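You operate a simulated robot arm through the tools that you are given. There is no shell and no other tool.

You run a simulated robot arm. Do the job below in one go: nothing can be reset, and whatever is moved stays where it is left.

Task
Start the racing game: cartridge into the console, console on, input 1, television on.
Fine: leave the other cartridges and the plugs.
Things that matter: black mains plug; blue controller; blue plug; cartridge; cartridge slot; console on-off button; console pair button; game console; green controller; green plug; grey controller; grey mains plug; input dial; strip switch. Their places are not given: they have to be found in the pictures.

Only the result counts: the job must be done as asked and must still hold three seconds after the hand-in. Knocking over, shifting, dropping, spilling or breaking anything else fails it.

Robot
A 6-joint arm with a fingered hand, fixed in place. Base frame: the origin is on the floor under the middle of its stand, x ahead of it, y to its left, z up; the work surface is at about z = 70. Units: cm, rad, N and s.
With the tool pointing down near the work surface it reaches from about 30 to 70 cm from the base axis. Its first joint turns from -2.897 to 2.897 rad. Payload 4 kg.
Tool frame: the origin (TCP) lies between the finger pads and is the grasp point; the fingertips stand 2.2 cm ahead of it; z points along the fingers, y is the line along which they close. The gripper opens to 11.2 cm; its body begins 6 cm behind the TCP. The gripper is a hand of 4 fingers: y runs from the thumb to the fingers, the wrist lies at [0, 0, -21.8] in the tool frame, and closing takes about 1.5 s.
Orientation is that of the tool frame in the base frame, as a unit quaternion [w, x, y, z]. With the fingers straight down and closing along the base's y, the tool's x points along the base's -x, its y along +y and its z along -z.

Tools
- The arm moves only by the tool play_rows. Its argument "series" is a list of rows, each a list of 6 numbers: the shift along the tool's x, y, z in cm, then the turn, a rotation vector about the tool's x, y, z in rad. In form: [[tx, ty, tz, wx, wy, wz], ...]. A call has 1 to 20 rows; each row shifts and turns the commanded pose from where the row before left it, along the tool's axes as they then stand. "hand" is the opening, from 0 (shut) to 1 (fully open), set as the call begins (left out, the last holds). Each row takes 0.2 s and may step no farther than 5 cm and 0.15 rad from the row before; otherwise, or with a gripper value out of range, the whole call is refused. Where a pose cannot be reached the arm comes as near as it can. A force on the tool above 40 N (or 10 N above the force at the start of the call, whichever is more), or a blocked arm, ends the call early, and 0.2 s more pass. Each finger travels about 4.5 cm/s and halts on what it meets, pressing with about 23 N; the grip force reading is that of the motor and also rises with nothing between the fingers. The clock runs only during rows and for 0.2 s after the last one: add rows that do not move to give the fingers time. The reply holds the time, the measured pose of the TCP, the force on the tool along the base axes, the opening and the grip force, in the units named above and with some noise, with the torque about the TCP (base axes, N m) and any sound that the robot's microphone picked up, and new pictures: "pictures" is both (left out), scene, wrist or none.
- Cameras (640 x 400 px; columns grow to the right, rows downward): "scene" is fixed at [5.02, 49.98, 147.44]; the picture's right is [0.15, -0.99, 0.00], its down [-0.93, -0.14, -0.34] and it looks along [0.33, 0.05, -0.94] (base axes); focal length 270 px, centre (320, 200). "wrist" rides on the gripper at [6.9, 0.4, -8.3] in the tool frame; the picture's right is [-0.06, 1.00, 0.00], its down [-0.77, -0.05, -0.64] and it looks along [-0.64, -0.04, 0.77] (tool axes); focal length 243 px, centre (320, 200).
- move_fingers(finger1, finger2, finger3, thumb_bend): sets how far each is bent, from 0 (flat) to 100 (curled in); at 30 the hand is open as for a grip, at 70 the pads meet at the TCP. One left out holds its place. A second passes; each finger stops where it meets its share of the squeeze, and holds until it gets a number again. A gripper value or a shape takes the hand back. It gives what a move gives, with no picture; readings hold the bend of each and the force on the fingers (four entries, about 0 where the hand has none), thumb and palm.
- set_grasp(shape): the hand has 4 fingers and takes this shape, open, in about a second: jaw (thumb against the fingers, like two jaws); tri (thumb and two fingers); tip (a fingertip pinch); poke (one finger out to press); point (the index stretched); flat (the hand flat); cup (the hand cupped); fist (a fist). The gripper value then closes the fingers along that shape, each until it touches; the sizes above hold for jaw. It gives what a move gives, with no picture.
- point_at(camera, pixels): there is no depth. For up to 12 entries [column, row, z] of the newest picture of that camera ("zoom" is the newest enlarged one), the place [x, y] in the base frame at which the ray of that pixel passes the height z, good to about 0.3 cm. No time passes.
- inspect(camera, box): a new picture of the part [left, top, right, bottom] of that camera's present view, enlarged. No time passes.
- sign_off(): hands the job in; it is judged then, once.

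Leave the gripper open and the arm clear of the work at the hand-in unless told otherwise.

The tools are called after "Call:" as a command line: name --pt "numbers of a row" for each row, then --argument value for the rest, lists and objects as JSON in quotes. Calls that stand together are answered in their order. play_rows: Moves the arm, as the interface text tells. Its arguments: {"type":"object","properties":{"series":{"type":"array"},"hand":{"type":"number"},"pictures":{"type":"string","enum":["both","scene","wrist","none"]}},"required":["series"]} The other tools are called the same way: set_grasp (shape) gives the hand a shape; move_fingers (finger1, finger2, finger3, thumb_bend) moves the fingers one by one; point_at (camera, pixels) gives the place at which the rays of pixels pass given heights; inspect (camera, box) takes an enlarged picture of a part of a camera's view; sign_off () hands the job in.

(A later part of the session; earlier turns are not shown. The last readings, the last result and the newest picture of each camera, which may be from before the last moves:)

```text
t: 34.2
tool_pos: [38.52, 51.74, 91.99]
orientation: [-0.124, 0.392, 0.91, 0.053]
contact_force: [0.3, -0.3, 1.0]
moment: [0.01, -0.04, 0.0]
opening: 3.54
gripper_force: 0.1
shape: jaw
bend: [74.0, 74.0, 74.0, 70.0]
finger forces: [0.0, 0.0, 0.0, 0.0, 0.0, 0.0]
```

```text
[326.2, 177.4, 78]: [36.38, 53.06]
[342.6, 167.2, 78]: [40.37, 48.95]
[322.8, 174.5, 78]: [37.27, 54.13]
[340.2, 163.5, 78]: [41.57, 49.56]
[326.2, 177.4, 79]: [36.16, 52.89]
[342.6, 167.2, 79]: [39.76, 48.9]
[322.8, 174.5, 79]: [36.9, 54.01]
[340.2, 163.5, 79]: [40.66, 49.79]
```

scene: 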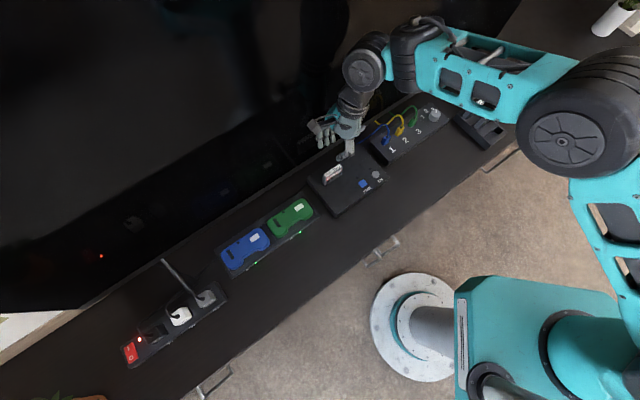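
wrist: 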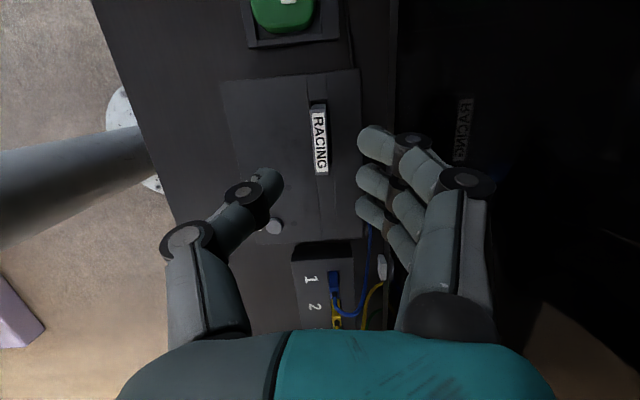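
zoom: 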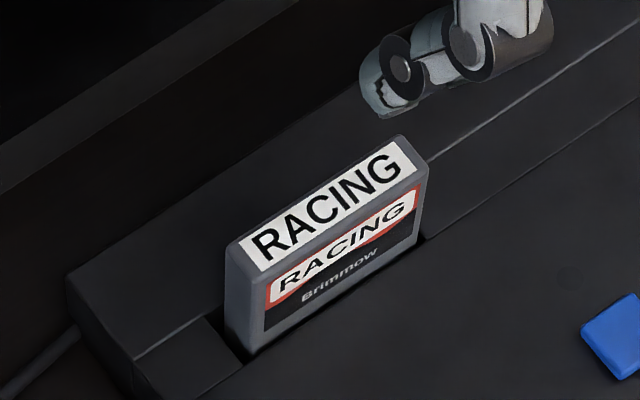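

The top is at z of about 78.9, upright and centred on the slot, with its bottom on the slot floor. The cartridge is in. Next comes the console's ON button: I straighten the hand, rise a bit, move away from the cartridge toward the room side, then form the poke shape.

Call:
play_rows --pt "0 0 0 0 -0.09 0" --pt "0 0 0 0 -0.09 0" --pt "0 0 0 0 -0.09 0" --pt "-2.5 -3.0 0 0 0 0" --pt "-2.5 -3.0 0 0 0 0" --pt "-2.0 -3.0 0 0 0 0" --pt "0 0 0 0 0 0" --pictures "none"

Call:
set_grasp --shape "poke"

Call:
play_rows --pt "0 0 0 0 0 0" --pictures "both"

```text
t: 35.8
tool_pos: [36.51, 40.02, 92.09]
orientation: [0.0, 0.395, 0.919, 0.0]
contact_force: [0.5, -0.4, 0.3]
moment: [-0.05, 0.01, -0.01]
opening: 3.55
gripper_force: 0.2
shape: jaw
bend: [74.0, 74.0, 74.0, 70.0]
finger forces: [0.1, 0.1, 0.2, 0.0, 0.1, 0.0]
```

```text
t: 36.7
tool_pos: [36.69, 40.06, 92.03]
orientation: [0.0, 0.395, 0.919, 0.0]
contact_force: [0.0, 0.1, 0.7]
moment: [0.0, 0.0, -0.02]
opening: 0.0
gripper_force: 0.1
shape: poke
bend: [100.0, 100.0, 100.0, 47.0]
finger forces: [0.0, 0.0, 0.0, 0.0, 0.0, 0.0]
```

```text
t: 37.1
tool_pos: [36.81, 40.02, 91.91]
orientation: [0.0, 0.396, 0.918, -0.001]
contact_force: [0.3, -0.6, -0.1]
moment: [0.03, 0.01, -0.03]
opening: 0.0
gripper_force: 0.0
shape: poke
bend: [100.0, 100.0, 100.0, 47.0]
finger forces: [0.1, 0.2, 0.0, 0.0, 0.0, 0.0]
```

scene: 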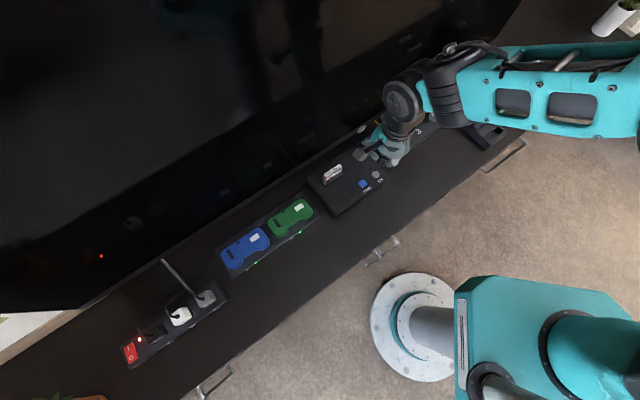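
wrist: 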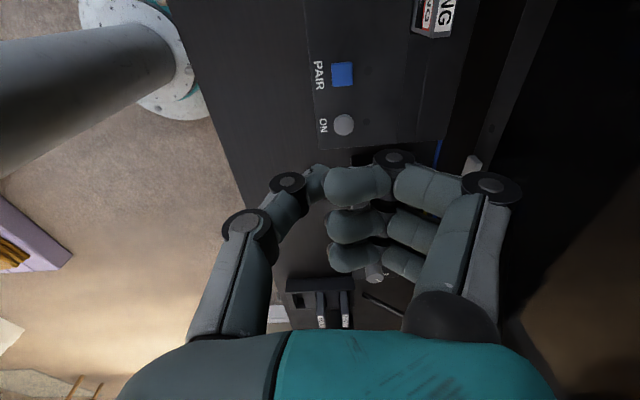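

The poke shape leaves the fingers curled and the thumb partly out; the "point" shape (index stretched) may suit better. I'll look at that one.

Call:
inspect --camera "wrist" --box '[220, 130, 540, 330]'

Call:
set_grasp --shape "point"

Call:
play_rows --pt "0 0 0 0 0 0" --pictures "both"

Call:
inspect --camera "scene" --box '[320, 60, 460, 220]'

```text
2.00 times, centred on (380, 230) of wrist
```

zoom: 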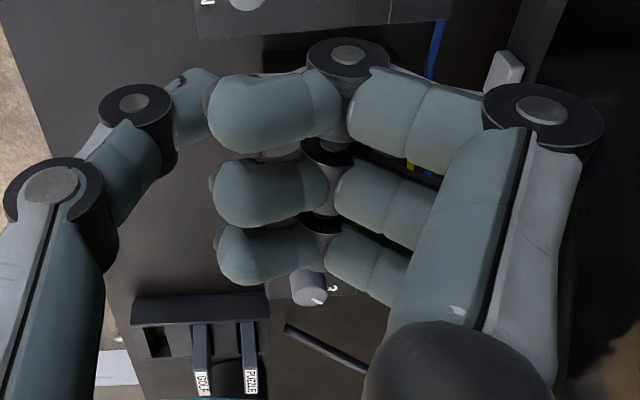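

```text
t: 38.0
tool_pos: [36.74, 40.12, 92.08]
orientation: [0.0, 0.396, 0.918, 0.0]
contact_force: [-0.2, 0.0, -0.1]
moment: [-0.02, 0.0, -0.01]
opening: 10.61
gripper_force: 0.0
shape: point
bend: [31.0, 100.0, 100.0, 55.0]
finger forces: [0.1, 0.0, 0.0, 0.0, 0.0, 0.1]
```

```text
t: 38.4
tool_pos: [36.8, 40.03, 91.93]
orientation: [0.0, 0.396, 0.918, 0.001]
contact_force: [-0.2, -0.2, 0.5]
moment: [-0.04, 0.03, 0.02]
opening: 10.6
gripper_force: 0.0
shape: point
bend: [31.0, 100.0, 100.0, 55.0]
finger forces: [0.0, 0.0, 0.0, 0.1, 0.0, 0.1]
```

scene: 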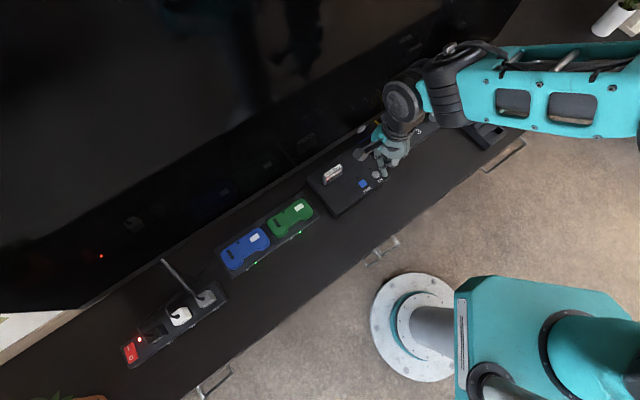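
wrist: 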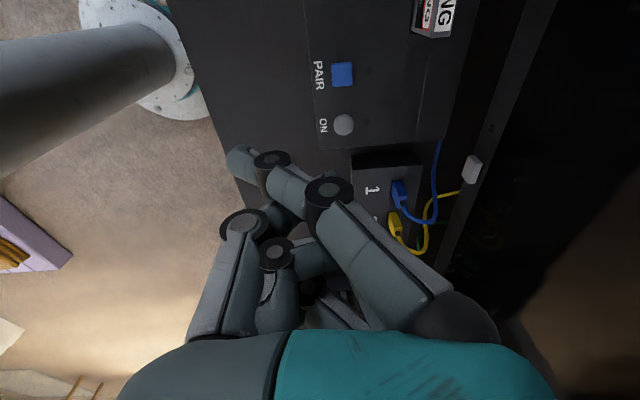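

```text
2.50 times, centred on (390, 140) of scene
```

zoom: 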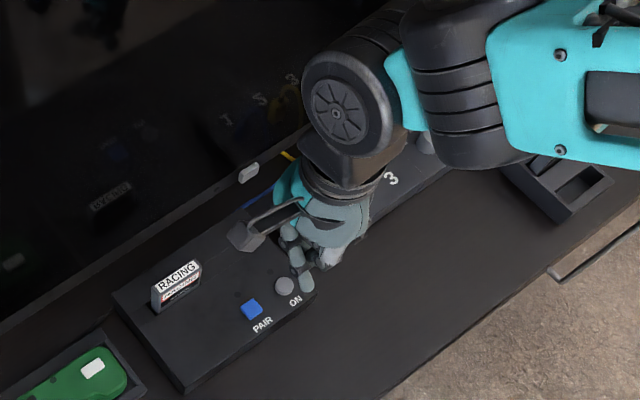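

In "point" the index crosses sideways. I'll try the fingertip-pinch shape, which when closed should give a single narrow tip near the tool axis.

Call:
set_grasp --shape "tip"

Call:
play_rows --hand 0 --pt "0 0 0 0 0 0" --pt "0 0 0 0 0 0" --pt "0 0 0 0 0 0" --pt "0 0 0 0 0 0" --pt "0 0 0 0 0 0" --pt "0 0 0 0 0 0" --pt "0 0 0 0 0 0" --pictures "both"

Call:
inspect --camera "wrist" --box '[180, 100, 540, 340]'

Call:
inspect --camera "scene" --box '[340, 100, 430, 200]'

```text
t: 39.3
tool_pos: [36.77, 40.09, 92.0]
orientation: [0.0, 0.396, 0.918, 0.0]
contact_force: [0.4, 0.4, 0.9]
moment: [0.01, 0.0, -0.02]
opening: 11.21
gripper_force: 0.0
shape: tip
bend: [3.0, 30.0, 3.0, 30.0]
finger forces: [0.1, 0.0, 0.1, 0.0, 0.0, 0.1]
```

```text
t: 40.9
tool_pos: [36.67, 40.06, 91.9]
orientation: [0.0, 0.396, 0.918, -0.001]
contact_force: [0.8, 1.2, 0.3]
moment: [-0.02, 0.04, 0.01]
opening: 0.03
gripper_force: 14.2
shape: tip
bend: [8.0, 59.0, 8.0, 65.0]
finger forces: [0.1, 0.0, 0.0, 0.1, 0.1, 0.1]
```

scene: 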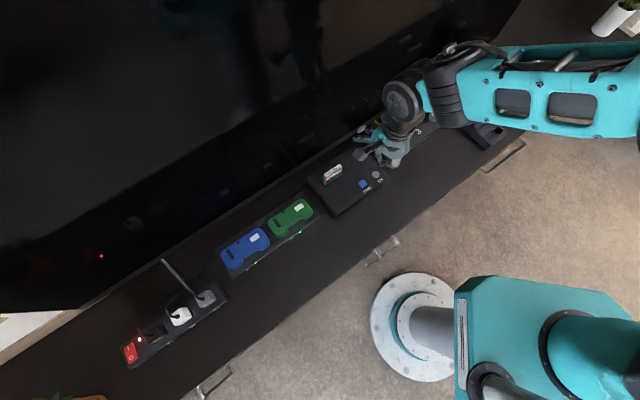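
wrist: 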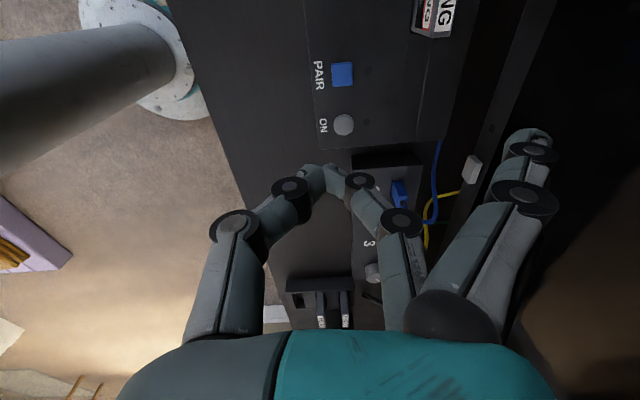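

```text
1.67 times, centred on (360, 220) of wrist
```

zoom: 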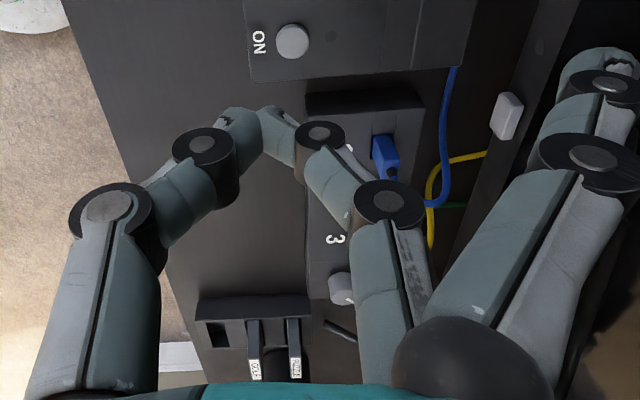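

```text
4.00 times, centred on (385, 150) of scene
```

zoom: 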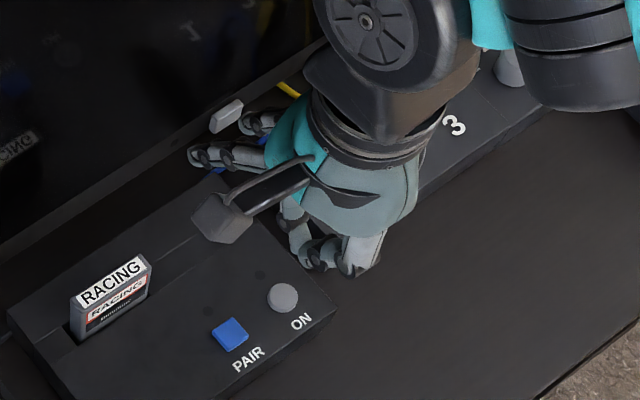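

The pinch (middle finger and thumb) closes to one tip near the tool axis, but the other two fingers stick out sideways. I'll curl those two fingers in to make a compact poker.

Call:
move_fingers --finger1 100 --finger3 100

Call:
play_rows --pt "0 0 0 0 0 0" --pictures "both"

Call:
inspect --camera "wrist" --box '[180, 100, 540, 340]'

Call:
inspect --camera "scene" --box '[340, 100, 430, 200]'

```text
t: 41.9
tool_pos: [36.8, 40.16, 91.95]
orientation: [0.0, 0.396, 0.918, 0.0]
contact_force: [0.2, -0.3, 0.2]
moment: [-0.02, 0.03, -0.01]
opening: 3.19
gripper_force: 0.0
shape: fingers
bend: [100.0, 59.0, 100.0, 65.0]
finger forces: [0.1, 0.0, 0.1, 0.0, 0.0, 0.0]
```

```text
t: 42.3
tool_pos: [36.68, 40.06, 91.94]
orientation: [0.0, 0.396, 0.918, -0.001]
contact_force: [0.7, -0.3, 0.2]
moment: [-0.01, 0.03, -0.03]
opening: 3.21
gripper_force: 0.0
shape: fingers
bend: [100.0, 59.0, 100.0, 65.0]
finger forces: [0.1, 0.0, 0.0, 0.0, 0.1, 0.0]
```

scene: 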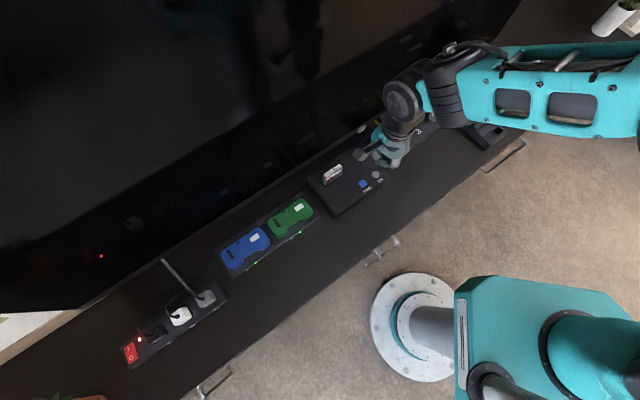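
wrist: 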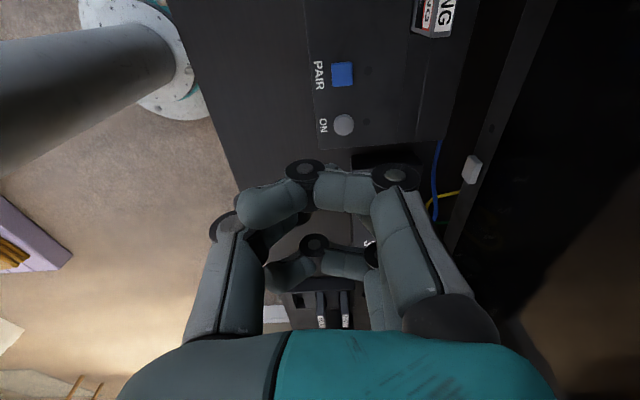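

```text
1.67 times, centred on (360, 220) of wrist
```

zoom: 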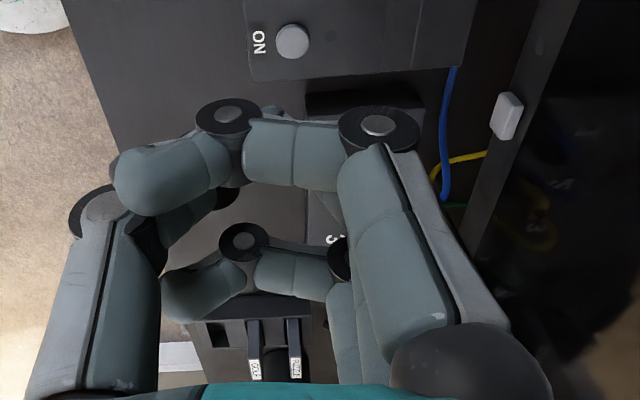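

```text
4.00 times, centred on (385, 150) of scene
```

zoom: 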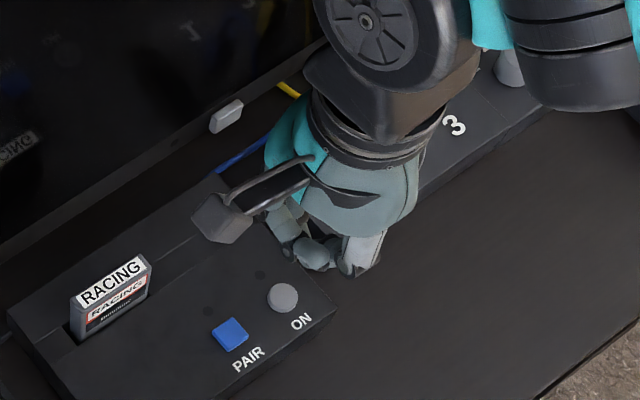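

The two side fingers are curled well above the pinch tip, leaving one compact tip about 2.2–2.6 cm ahead of the TCP. Now I'll locate the ON button from both current views.

Call:
point_at --camera "wrist" --pixels '[[344, 124.5, 74.9], [344, 124.5, 74.5], [342, 74, 74.9]]'

Call:
point_at --camera "scene" --pixels '[[375.7, 174.3, 74.9], [375.7, 174.3, 74.5], [362.7, 183.5, 74.9]]'

Call:
inspect --camera "wrist" --box '[300, 40, 460, 160]'

```text
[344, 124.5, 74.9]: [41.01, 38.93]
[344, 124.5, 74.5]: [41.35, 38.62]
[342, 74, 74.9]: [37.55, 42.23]
```

```text
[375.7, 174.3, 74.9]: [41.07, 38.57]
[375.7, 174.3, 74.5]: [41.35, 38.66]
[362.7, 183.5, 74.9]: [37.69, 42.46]
```

```text
3.33 times, centred on (380, 100) of wrist
```

zoom: 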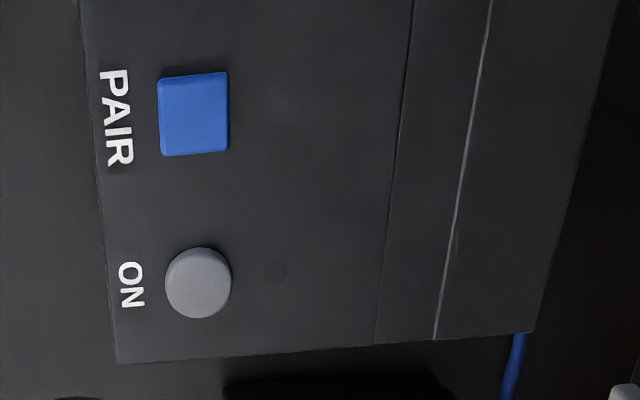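

The ON button centre is near (41.1, 38.8), top at about 74.9, and its status light is dark. I'll place the tip above it at TCP z of about 80 and check.

Call:
play_rows --pt "-2.0 1.04 0 0 0 0" --pt "-1.91 1.04 0 0 0 0" --pt "0 0 3.0 0 0 0" --pt "0 0 3.0 0 0 0" --pt "0 0 3.0 0 0 0" --pt "0 0 2.5 0 0 0" --pt "0 0 0 0 0 0" --pictures "both"

Call:
inspect --camera "scene" --box '[335, 130, 415, 210]'

Call:
inspect --camera "wrist" --box '[220, 80, 440, 240]'

```text
t: 43.9
tool_pos: [40.95, 38.96, 80.73]
orientation: [0.0, 0.395, 0.919, -0.001]
contact_force: [-0.1, -0.2, 0.4]
moment: [-0.03, 0.01, 0.0]
opening: 3.19
gripper_force: 0.1
shape: fingers
bend: [100.0, 59.0, 100.0, 65.0]
finger forces: [0.0, 0.1, 0.1, 0.0, 0.0, 0.0]
```

scene: 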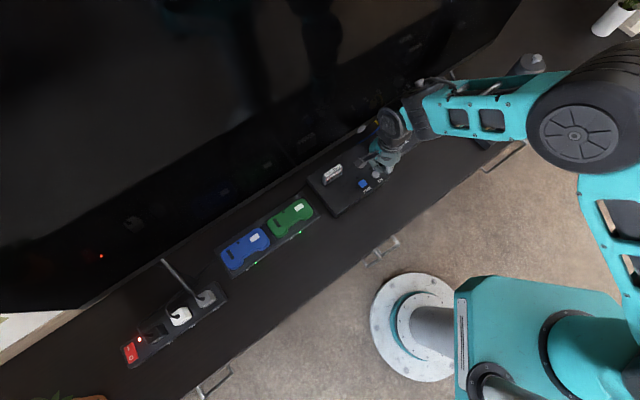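
wrist: 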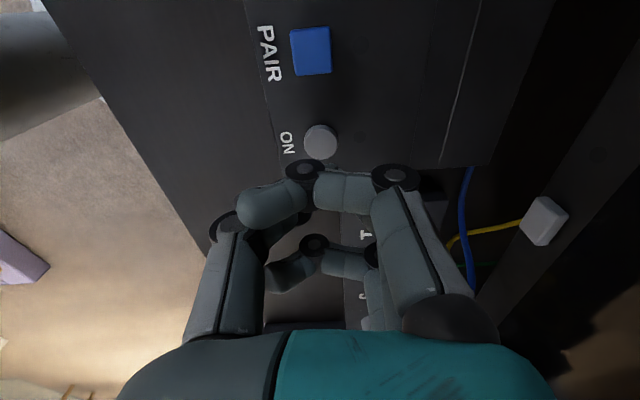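

```text
5.00 times, centred on (375, 170) of scene
```

zoom: 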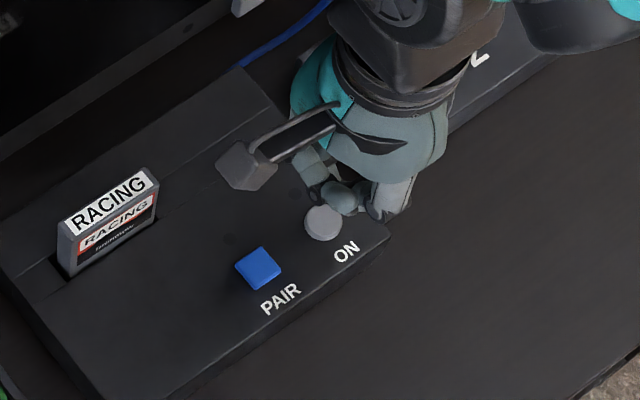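

```text
2.50 times, centred on (330, 160) of wrist
```

zoom: 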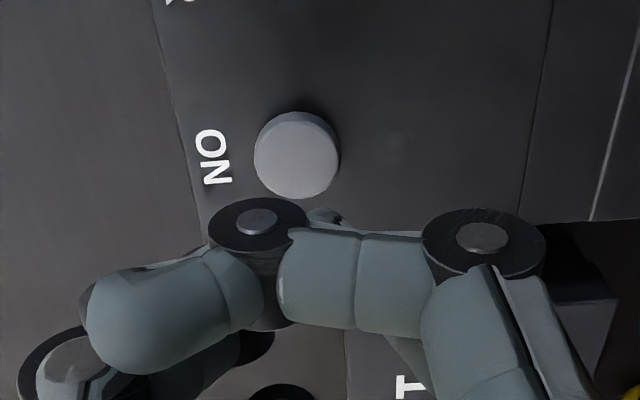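

The button projects almost exactly under the tip (about 0.15 cm off across). I'll correct that and descend to just above the button.

Call:
play_rows --pt "0 -0.15 0 0 0 0" --pt "0 0 1.0 0 0 0" --pt "0 0 1.0 0 0 0" --pt "0 0 0.8 0 0 0" --pt "0 0 0 0 0 0" --pictures "none"

Call:
inspect --camera "scene" --box '[345, 140, 405, 200]'

Call:
inspect --camera "wrist" --box '[260, 100, 400, 220]'

```text
t: 45.1
tool_pos: [40.66, 38.83, 77.79]
orientation: [0.0, 0.396, 0.918, 0.0]
contact_force: [-0.3, -1.6, 0.9]
moment: [-0.01, 0.02, -0.01]
opening: 3.21
gripper_force: 0.1
shape: fingers
bend: [100.0, 59.0, 100.0, 65.0]
finger forces: [0.0, 0.0, 0.0, 0.0, 0.0, 0.0]
```

```text
6.67 times, centred on (375, 170) of scene
```

zoom: 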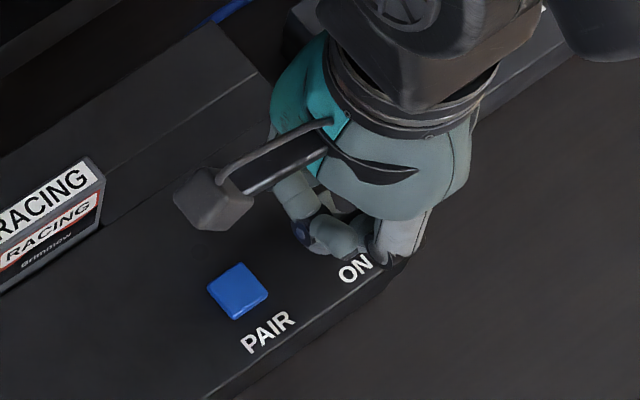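

```text
3.33 times, centred on (330, 160) of wrist
```

zoom: 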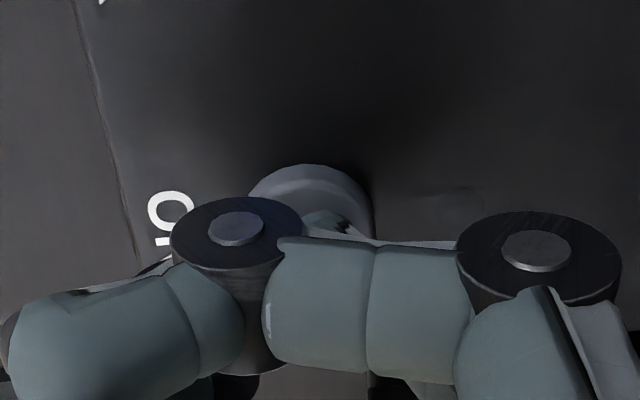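

The tip is over the button. I'll press down in small steps, watching force and sound.

Call:
play_rows --pt "0 0 0.15 0 0 0" --pt "0 0 0.15 0 0 0" --pt "0 0 0.15 0 0 0" --pt "0 0 0 0 0 0" --pictures "none"

```text
t: 46.1
tool_pos: [40.65, 38.83, 77.2]
orientation: [0.0, 0.395, 0.919, 0.0]
contact_force: [-0.7, 1.5, 5.2]
moment: [-0.01, 0.07, 0.0]
opening: 3.21
gripper_force: 0.1
shape: fingers
bend: [100.0, 60.0, 100.0, 65.0]
finger forces: [0.1, 0.0, 0.0, 0.0, 0.1, 0.1]
heard: click
```

A click was heard at 5 N. I'll lift off and check the console's status light.

Call:
play_rows --pt "0 0 -0.5 0 0 0" --pt "0 0 -2.0 0 0 0" --pt "0 0 -3.0 0 0 0" --pt "0 0 -3.0 0 0 0" --pt "0 0 -3.0 0 0 0" --pt "0 0 0 0 0 0" --pictures "both"

Call:
inspect --camera "wrist" --box '[220, 20, 460, 180]'

Call:
inspect --camera "scene" --box '[300, 120, 420, 220]'

```text
t: 47.5
tool_pos: [40.79, 39.04, 88.74]
orientation: [0.0, 0.395, 0.919, -0.001]
contact_force: [-0.3, -0.9, 0.1]
moment: [0.0, -0.01, 0.0]
opening: 3.19
gripper_force: 0.1
shape: fingers
bend: [100.0, 60.0, 100.0, 65.0]
finger forces: [0.0, 0.0, 0.0, 0.0, 0.1, 0.0]
```

scene: 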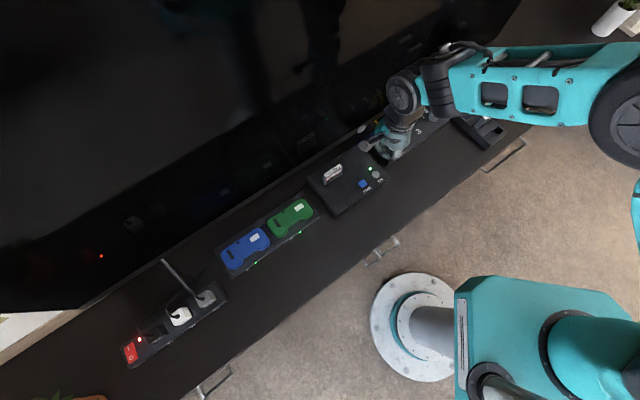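
wrist: 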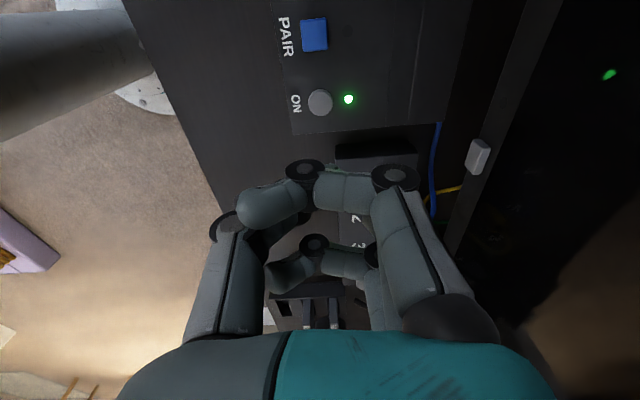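

```text
2.50 times, centred on (340, 100) of wrist
```

zoom: 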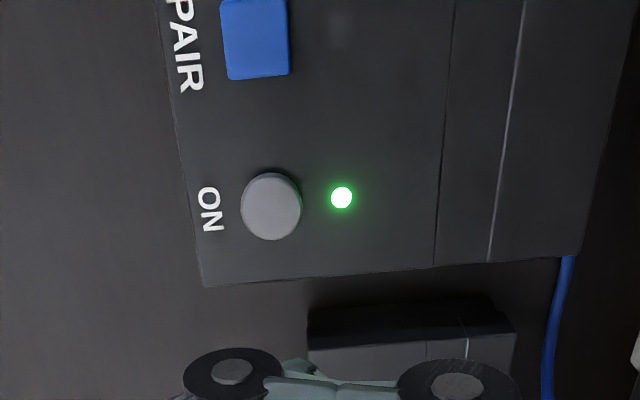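

```text
4.00 times, centred on (360, 170) of scene
```

zoom: 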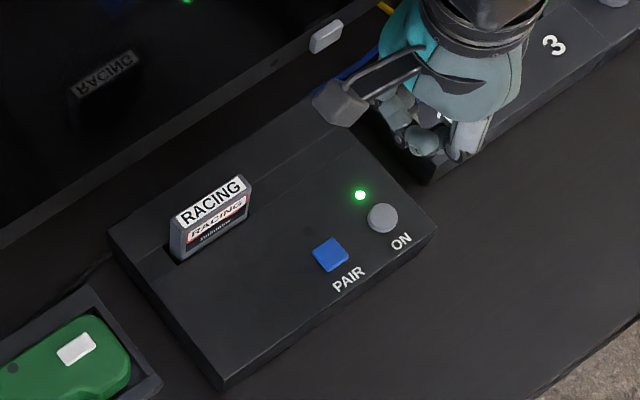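

The console's light is green: it's on. Now the TV button: I'll look at it closely in both views.

Call:
inspect --camera "wrist" --box '[420, 100, 560, 220]'

Call:
inspect --camera "scene" --box '[335, 105, 385, 150]'

```text
3.33 times, centred on (490, 160) of wrist
```

zoom: 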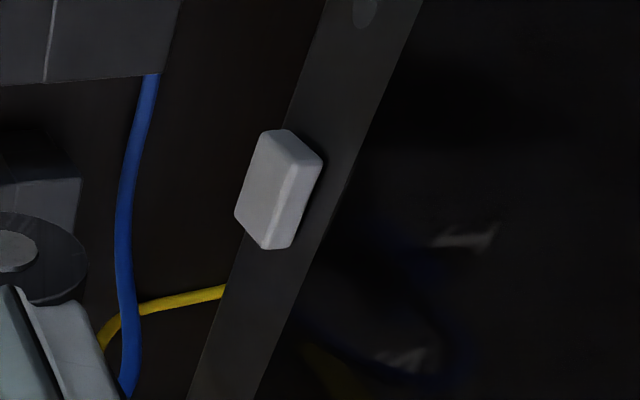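

```text
8.89 times, centred on (360, 128) of scene
```

zoom: 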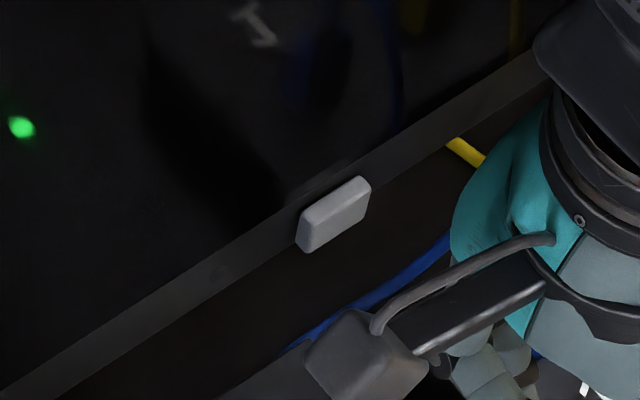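

The TV button is a light block sticking out of the bezel toward the room, so it needs a horizontal push toward the TV. I'll triangulate its front face.

Call:
point_at --camera "scene" --pixels '[[361.7, 130.3, 77], [361.7, 130.3, 78], [361.7, 130.3, 79], [361.7, 130.3, 80], [357.7, 133, 78], [365.7, 125.5, 78]]'

Call:
point_at --camera "wrist" --pixels '[[475.6, 157, 77], [475.6, 157, 78], [475.6, 157, 79], [475.6, 157, 80], [473.5, 139.5, 78], [472.5, 174, 78]]'

```text
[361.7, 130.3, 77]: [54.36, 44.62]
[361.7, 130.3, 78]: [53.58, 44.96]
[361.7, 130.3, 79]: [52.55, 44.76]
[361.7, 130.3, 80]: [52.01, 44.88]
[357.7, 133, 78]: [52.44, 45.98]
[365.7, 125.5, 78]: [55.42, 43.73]
```

```text
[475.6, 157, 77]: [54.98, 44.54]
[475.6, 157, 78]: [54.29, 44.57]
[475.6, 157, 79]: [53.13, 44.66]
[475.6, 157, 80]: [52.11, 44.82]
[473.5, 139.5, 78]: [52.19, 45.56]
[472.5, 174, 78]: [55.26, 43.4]
```

The front face is near (53.6, 44.7, 78.3). The blue cable runs just in front of and below it, so I'll find the cable's height there to plan a safe approach.

Call:
point_at --camera "wrist" --pixels '[[438, 125, 71], [438, 125, 75], [431.5, 154, 71], [431.5, 154, 75], [431.5, 154, 79], [430.5, 175, 71], [430.5, 175, 75], [430.5, 175, 79], [433, 205, 75], [433, 205, 79]]'

Call:
point_at --camera "scene" --pixels '[[357.8, 144.3, 71], [357.8, 144.3, 75], [366.7, 138.7, 71], [366.7, 138.7, 75], [366.7, 138.7, 79], [374.6, 132.5, 71], [374.6, 132.5, 75], [374.6, 132.5, 79], [383.5, 125, 77], [383.5, 125, 80], [386.5, 140, 75]]'

```text
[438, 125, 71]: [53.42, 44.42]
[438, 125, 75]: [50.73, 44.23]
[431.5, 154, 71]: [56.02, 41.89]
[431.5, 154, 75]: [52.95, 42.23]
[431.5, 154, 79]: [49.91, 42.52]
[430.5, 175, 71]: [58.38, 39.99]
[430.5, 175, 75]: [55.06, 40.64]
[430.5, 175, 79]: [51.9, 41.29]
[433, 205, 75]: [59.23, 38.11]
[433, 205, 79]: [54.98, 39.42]
```

```text
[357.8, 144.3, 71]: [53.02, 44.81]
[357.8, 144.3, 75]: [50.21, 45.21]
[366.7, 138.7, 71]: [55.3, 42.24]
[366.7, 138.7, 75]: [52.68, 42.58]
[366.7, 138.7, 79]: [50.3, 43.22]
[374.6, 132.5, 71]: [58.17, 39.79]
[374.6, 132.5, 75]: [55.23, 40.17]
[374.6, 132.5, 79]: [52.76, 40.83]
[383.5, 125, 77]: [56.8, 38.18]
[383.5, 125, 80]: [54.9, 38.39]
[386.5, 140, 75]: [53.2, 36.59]
```

The cable stays at about z = 76–77 just in front of the button, so an approach from above at about 50° clears it. I'll tilt the hand 0.873 rad so the tip points down toward the TV, then move to a stand-off in front of the button.

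Call:
play_rows --pt "0 0 0 0 0 -0.03" --pt "0 0 0 -0.1455 0 0" --pt "0 0 0 -0.1455 0 0" --pt "0 0 0 -0.1455 0 0" --pt "0 0 0 -0.1455 0 0" --pt "0 0 0 -0.1455 0 0" --pt "0 0 0 -0.1455 0 0" --pt "-1.69 -0.52 2.0 0 0 0" --pt "-1.69 -0.52 2.0 0 0 0" --pt "-1.69 -0.52 2.0 0 0 0" --pt "0 0 0 0 0 0" --pictures "both"

Call:
inspect --camera "wrist" --box '[240, 60, 560, 300]'

Call:
inspect --camera "scene" --box '[320, 70, 440, 180]'

```text
t: 49.9
tool_pos: [46.61, 38.02, 83.9]
orientation: [0.161, 0.345, 0.838, 0.391]
contact_force: [0.0, 0.4, 0.2]
moment: [0.02, -0.01, -0.01]
opening: 3.22
gripper_force: 0.0
shape: fingers
bend: [100.0, 60.0, 100.0, 65.0]
finger forces: [0.0, 0.1, 0.0, 0.1, 0.0, 0.0]
```

scene: 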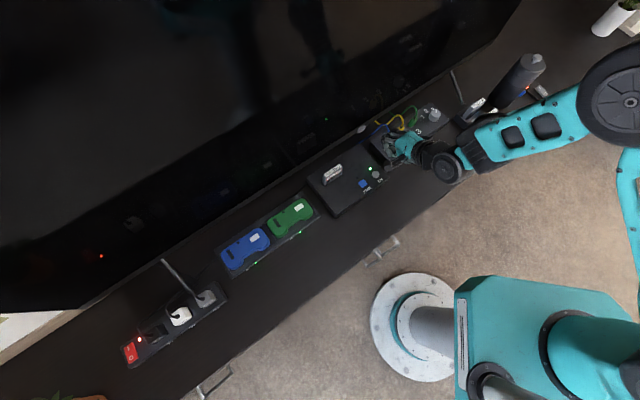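
wrist: 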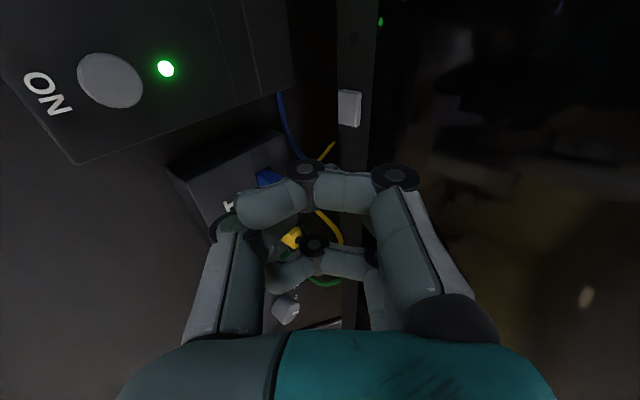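

```text
1.67 times, centred on (400, 180) of wrist
```

zoom: 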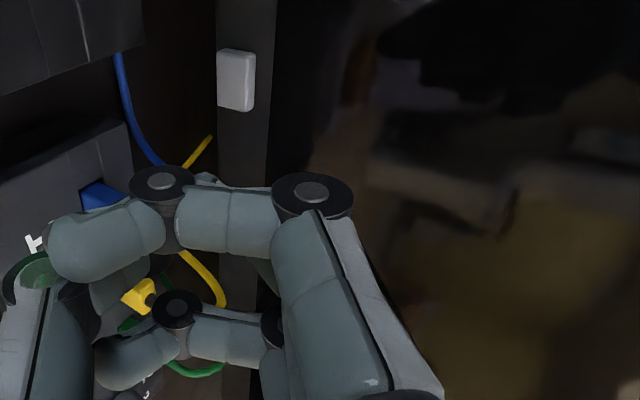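

```text
3.64 times, centred on (380, 125) of scene
```

zoom: 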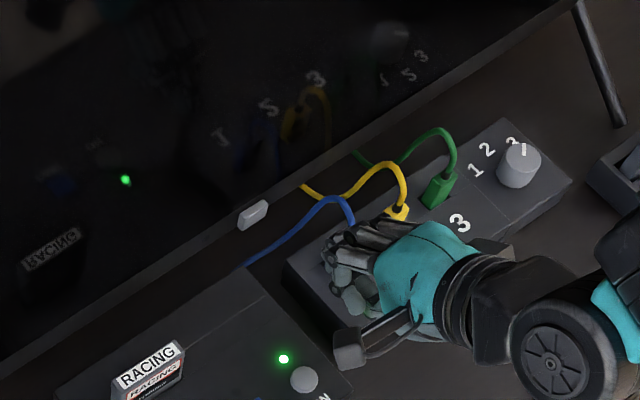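

The button now shows in the wrist view at (350,108) from a different angle. I'll triangulate it again with this better baseline.

Call:
point_at --camera "wrist" --pixels '[[349.6, 108, 77], [349.6, 108, 78], [349.6, 108, 79], [349.6, 108, 80], [340, 96, 78.5], [358, 125, 78.5]]'

Call:
inspect --camera "wrist" --box '[320, 70, 400, 150]'

Call:
inspect --camera "scene" --box '[345, 110, 395, 150]'

```text
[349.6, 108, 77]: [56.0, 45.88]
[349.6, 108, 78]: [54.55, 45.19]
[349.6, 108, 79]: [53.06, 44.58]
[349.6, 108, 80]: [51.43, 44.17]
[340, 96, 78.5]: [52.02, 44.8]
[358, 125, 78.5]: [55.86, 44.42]
```

```text
5.00 times, centred on (360, 110) of wrist
```

zoom: 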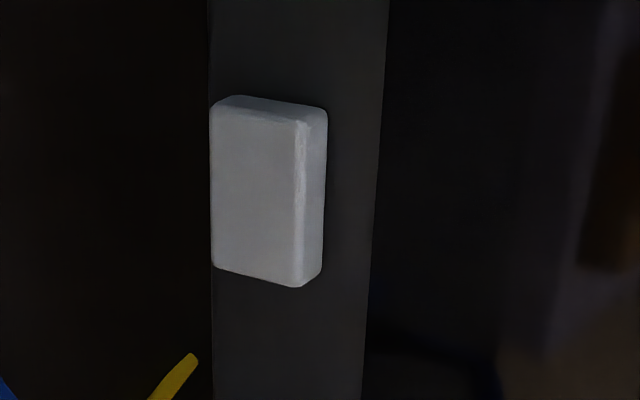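

```text
10.00 times, centred on (370, 130) of scene
```

zoom: 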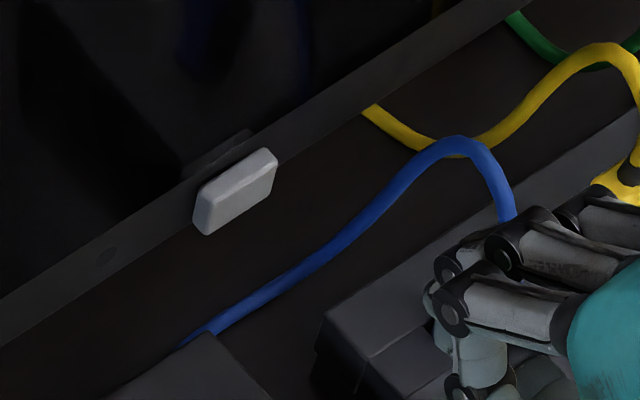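

The button's front face is about 3 × 1.6 cm, centred near n = 69 (bench-to-TV direction), height about 78.9. I'll move to a stand-off about 2.5 cm in front of it.

Call:
play_rows --pt "0.1 -0.02 1.5 0 0 0" --pt "0.1 -0.02 1.5 0 0 0" --pt "0.1 -0.02 1.6 0 0 0" --pt "0 0 1.5 0 0 0" --pt "0 0 0 0 0 0" --pictures "both"

Call:
inspect --camera "wrist" --box '[260, 80, 440, 220]'

Call:
inspect --camera "scene" --box '[335, 100, 405, 160]'

```text
t: 51.1
tool_pos: [49.82, 41.52, 79.64]
orientation: [0.162, 0.345, 0.838, 0.39]
contact_force: [0.4, 0.3, 0.8]
moment: [0.0, -0.03, -0.03]
opening: 3.24
gripper_force: 0.0
shape: fingers
bend: [100.0, 60.0, 100.0, 65.0]
finger forces: [0.0, 0.1, 0.1, 0.1, 0.1, 0.0]
```

scene: 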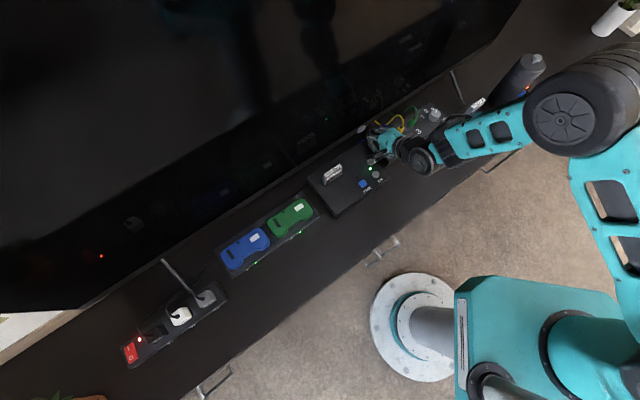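
wrist: 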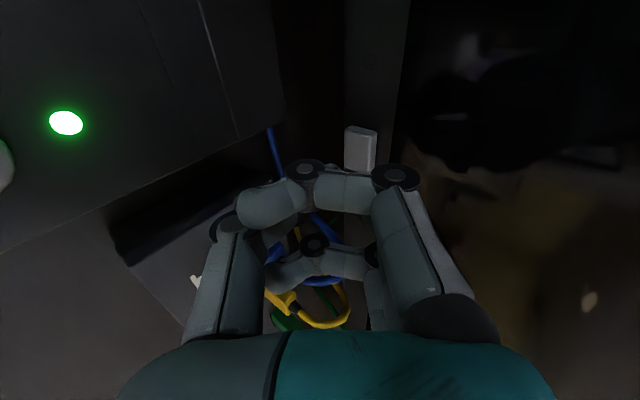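

```text
2.86 times, centred on (350, 150) of wrist
```

zoom: 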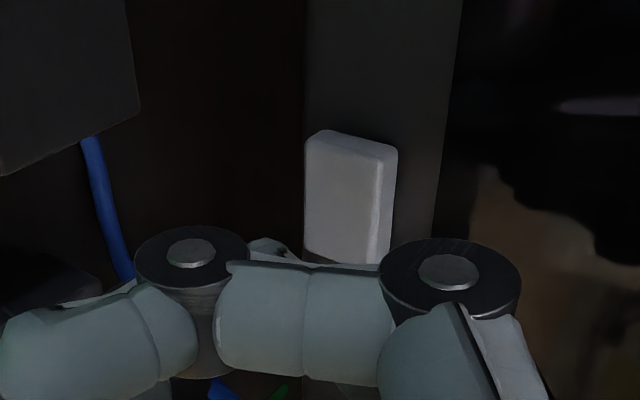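

```text
6.67 times, centred on (370, 130) of scene
```

zoom: 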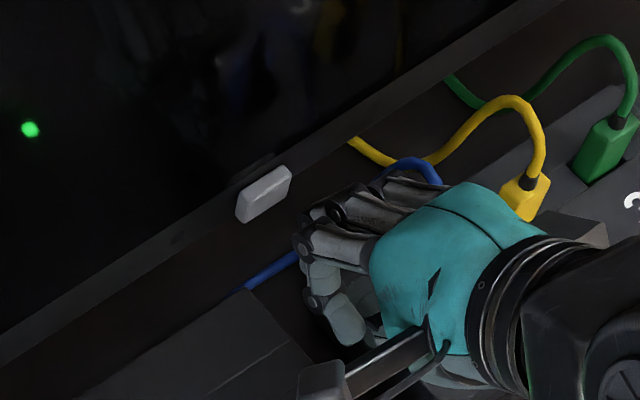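

The tip is about 2.7 cm from the button and at the right height. I'll advance horizontally 2 cm and look again.

Call:
play_rows --pt "0 0.64 0.77 0 0 0" --pt "0 0.64 0.77 0 0 0" --pt "0 0 0 0 0 0" --pictures "none"

Call:
inspect --camera "wrist" --box '[260, 80, 440, 220]'

Call:
inspect --camera "scene" --box '[335, 100, 405, 160]'

```text
t: 51.9
tool_pos: [51.22, 42.73, 79.82]
orientation: [0.162, 0.346, 0.838, 0.39]
contact_force: [-0.5, 0.1, -0.2]
moment: [-0.01, 0.01, 0.02]
opening: 3.21
gripper_force: 0.1
shape: fingers
bend: [100.0, 60.0, 100.0, 65.0]
finger forces: [0.0, 0.0, 0.0, 0.1, 0.0, 0.0]
```

```text
2.86 times, centred on (350, 150) of wrist
```

zoom: 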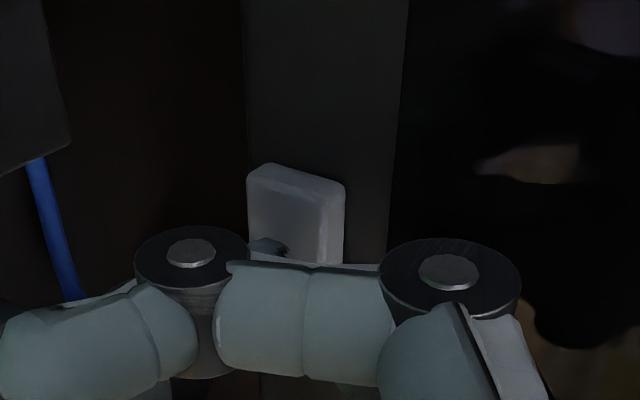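

```text
6.67 times, centred on (370, 130) of scene
```

zoom: 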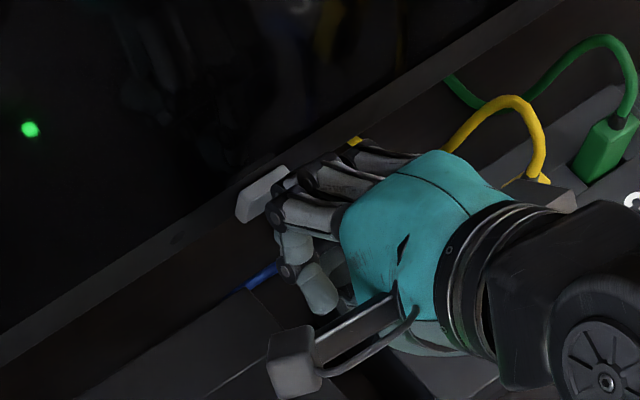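

The tip is right in front of the button. I'll push forward in small steps and watch force and sound.

Call:
play_rows --pt "0 0.16 0.19 0 0 0" --pt "0 0.16 0.19 0 0 0" --pt "0 0 0 0 0 0" --pictures "none"

Call:
inspect --camera "scene" --box '[335, 100, 405, 160]'

Call:
inspect --camera "wrist" --box '[260, 80, 440, 220]'

```text
t: 52.7
tool_pos: [51.63, 43.05, 79.54]
orientation: [0.161, 0.346, 0.838, 0.391]
contact_force: [-0.2, -0.4, -0.1]
moment: [0.0, -0.02, 0.01]
opening: 3.23
gripper_force: 0.0
shape: fingers
bend: [100.0, 60.0, 100.0, 65.0]
finger forces: [0.0, 0.1, 0.0, 0.1, 0.1, 0.0]
```

```text
6.67 times, centred on (370, 130) of scene
```

zoom: 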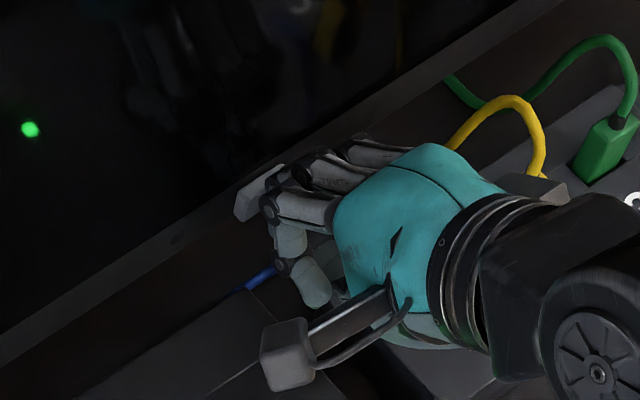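

```text
2.86 times, centred on (350, 150) of wrist
```

zoom: 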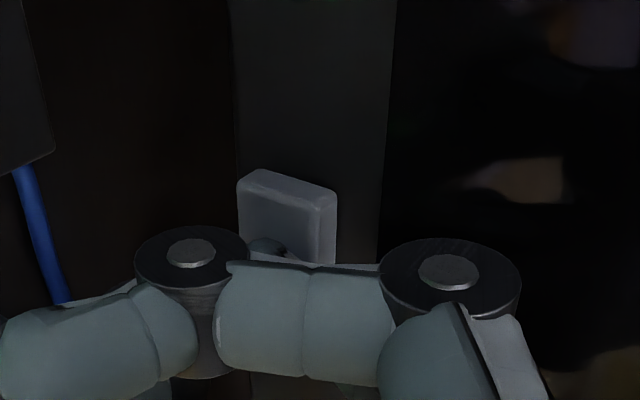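

No contact yet, and the tip's shadow on the button is getting close. I'll continue in smaller steps.

Call:
play_rows --pt "0 0.1 0.115 0 0 0" --pt "0 0.1 0.115 0 0 0" --pt "0 0 0 0 0 0" --pictures "none"

Call:
inspect --camera "wrist" --box '[260, 80, 440, 220]'

```text
t: 53.5
tool_pos: [51.7, 43.36, 79.64]
orientation: [0.161, 0.346, 0.838, 0.39]
contact_force: [-1.2, -1.8, 0.6]
moment: [-0.02, -0.01, -0.01]
opening: 3.19
gripper_force: 0.1
shape: fingers
bend: [100.0, 60.0, 100.0, 65.0]
finger forces: [0.0, 0.0, 0.0, 0.0, 0.0, 0.1]
heard: click
```

```text
2.86 times, centred on (350, 150) of wrist
```

zoom: 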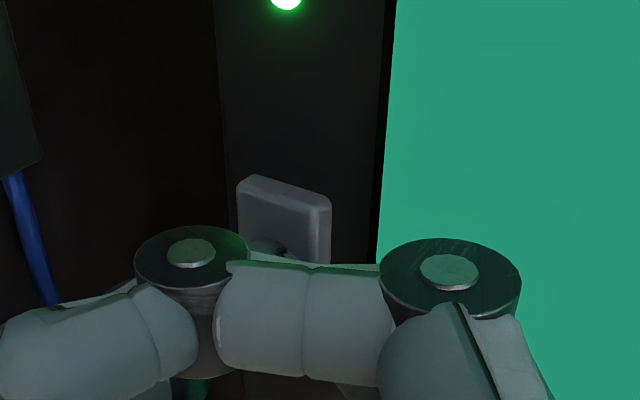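

A click: the TV is on, its light is green and the screen is lit. I'll back straight out and up, then check.

Call:
play_rows --pt "0 -0.32 -0.38 0 0 0" --pt "0 -0.64 -0.77 0 0 0" --pt "0 -0.96 -1.15 0 0 0" --pt "0 -0.96 -1.15 0 0 0" --pt "0 0.5 -3.5 0 0 0" --pt "0 0.5 -3.5 0 0 0" --pt "0 0.5 -3.5 0 0 0" --pt "0 0 0 0 0 0" --pictures "both"

Call:
inspect --camera "scene" --box '[0, 0, 480, 300]'

Call:
inspect --camera "scene" --box '[360, 70, 520, 180]'

```text
t: 55.3
tool_pos: [43.7, 35.07, 87.68]
orientation: [0.162, 0.346, 0.837, 0.391]
contact_force: [0.0, -1.4, -0.7]
moment: [0.04, 0.01, -0.02]
opening: 3.22
gripper_force: 0.1
shape: fingers
bend: [100.0, 60.0, 100.0, 65.0]
finger forces: [0.1, 0.1, 0.0, 0.0, 0.0, 0.0]
```

scene: 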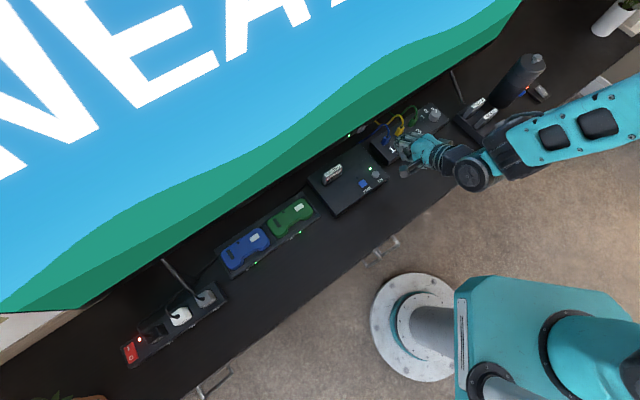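
wrist: 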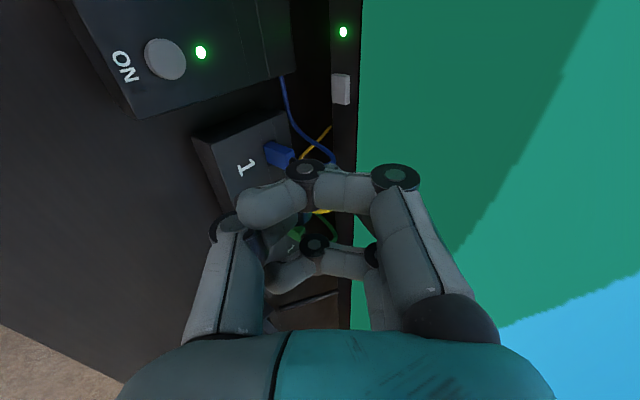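

```text
1.33 times, centred on (240, 150) of scene
```

zoom: 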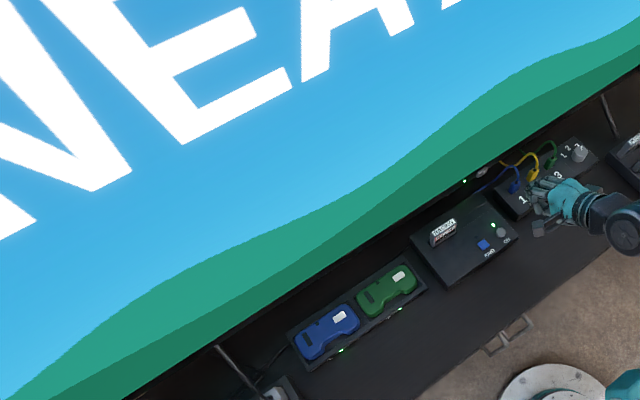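

```text
3.64 times, centred on (440, 125) of scene
```

zoom: 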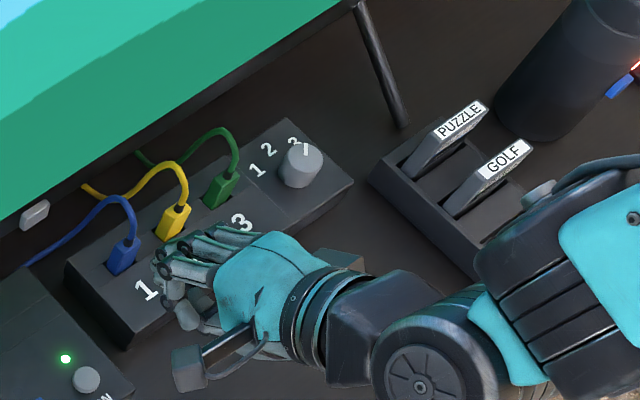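

The TV is on but shows another input, as the dial still points to 3. I'll measure the dial and its labels before gripping it.

Call:
inspect --camera "scene" --box '[405, 90, 465, 140]'

```text
8.00 times, centred on (435, 115) of scene
```

zoom: 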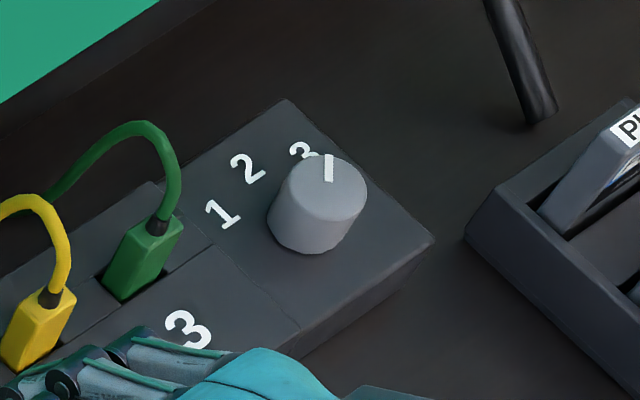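

I'll project the dial top, pointer and labels to base coordinates.

Call:
point_at --camera "zoom" --pixels '[[325, 189, 75.3], [328, 157, 75.3], [329, 181, 75.3], [282, 190, 75.3], [368, 188, 75.3], [223, 214, 73], [248, 168, 73], [303, 150, 73], [305, 232, 73], [432, 238, 73], [285, 100, 73], [150, 240, 76]]'

```text
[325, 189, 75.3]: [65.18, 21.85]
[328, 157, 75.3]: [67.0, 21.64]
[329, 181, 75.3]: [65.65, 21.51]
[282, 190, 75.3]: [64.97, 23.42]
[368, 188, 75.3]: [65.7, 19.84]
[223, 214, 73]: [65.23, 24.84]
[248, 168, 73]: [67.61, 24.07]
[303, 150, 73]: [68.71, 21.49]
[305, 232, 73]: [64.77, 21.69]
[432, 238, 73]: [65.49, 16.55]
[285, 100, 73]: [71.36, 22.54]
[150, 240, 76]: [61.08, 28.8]
```

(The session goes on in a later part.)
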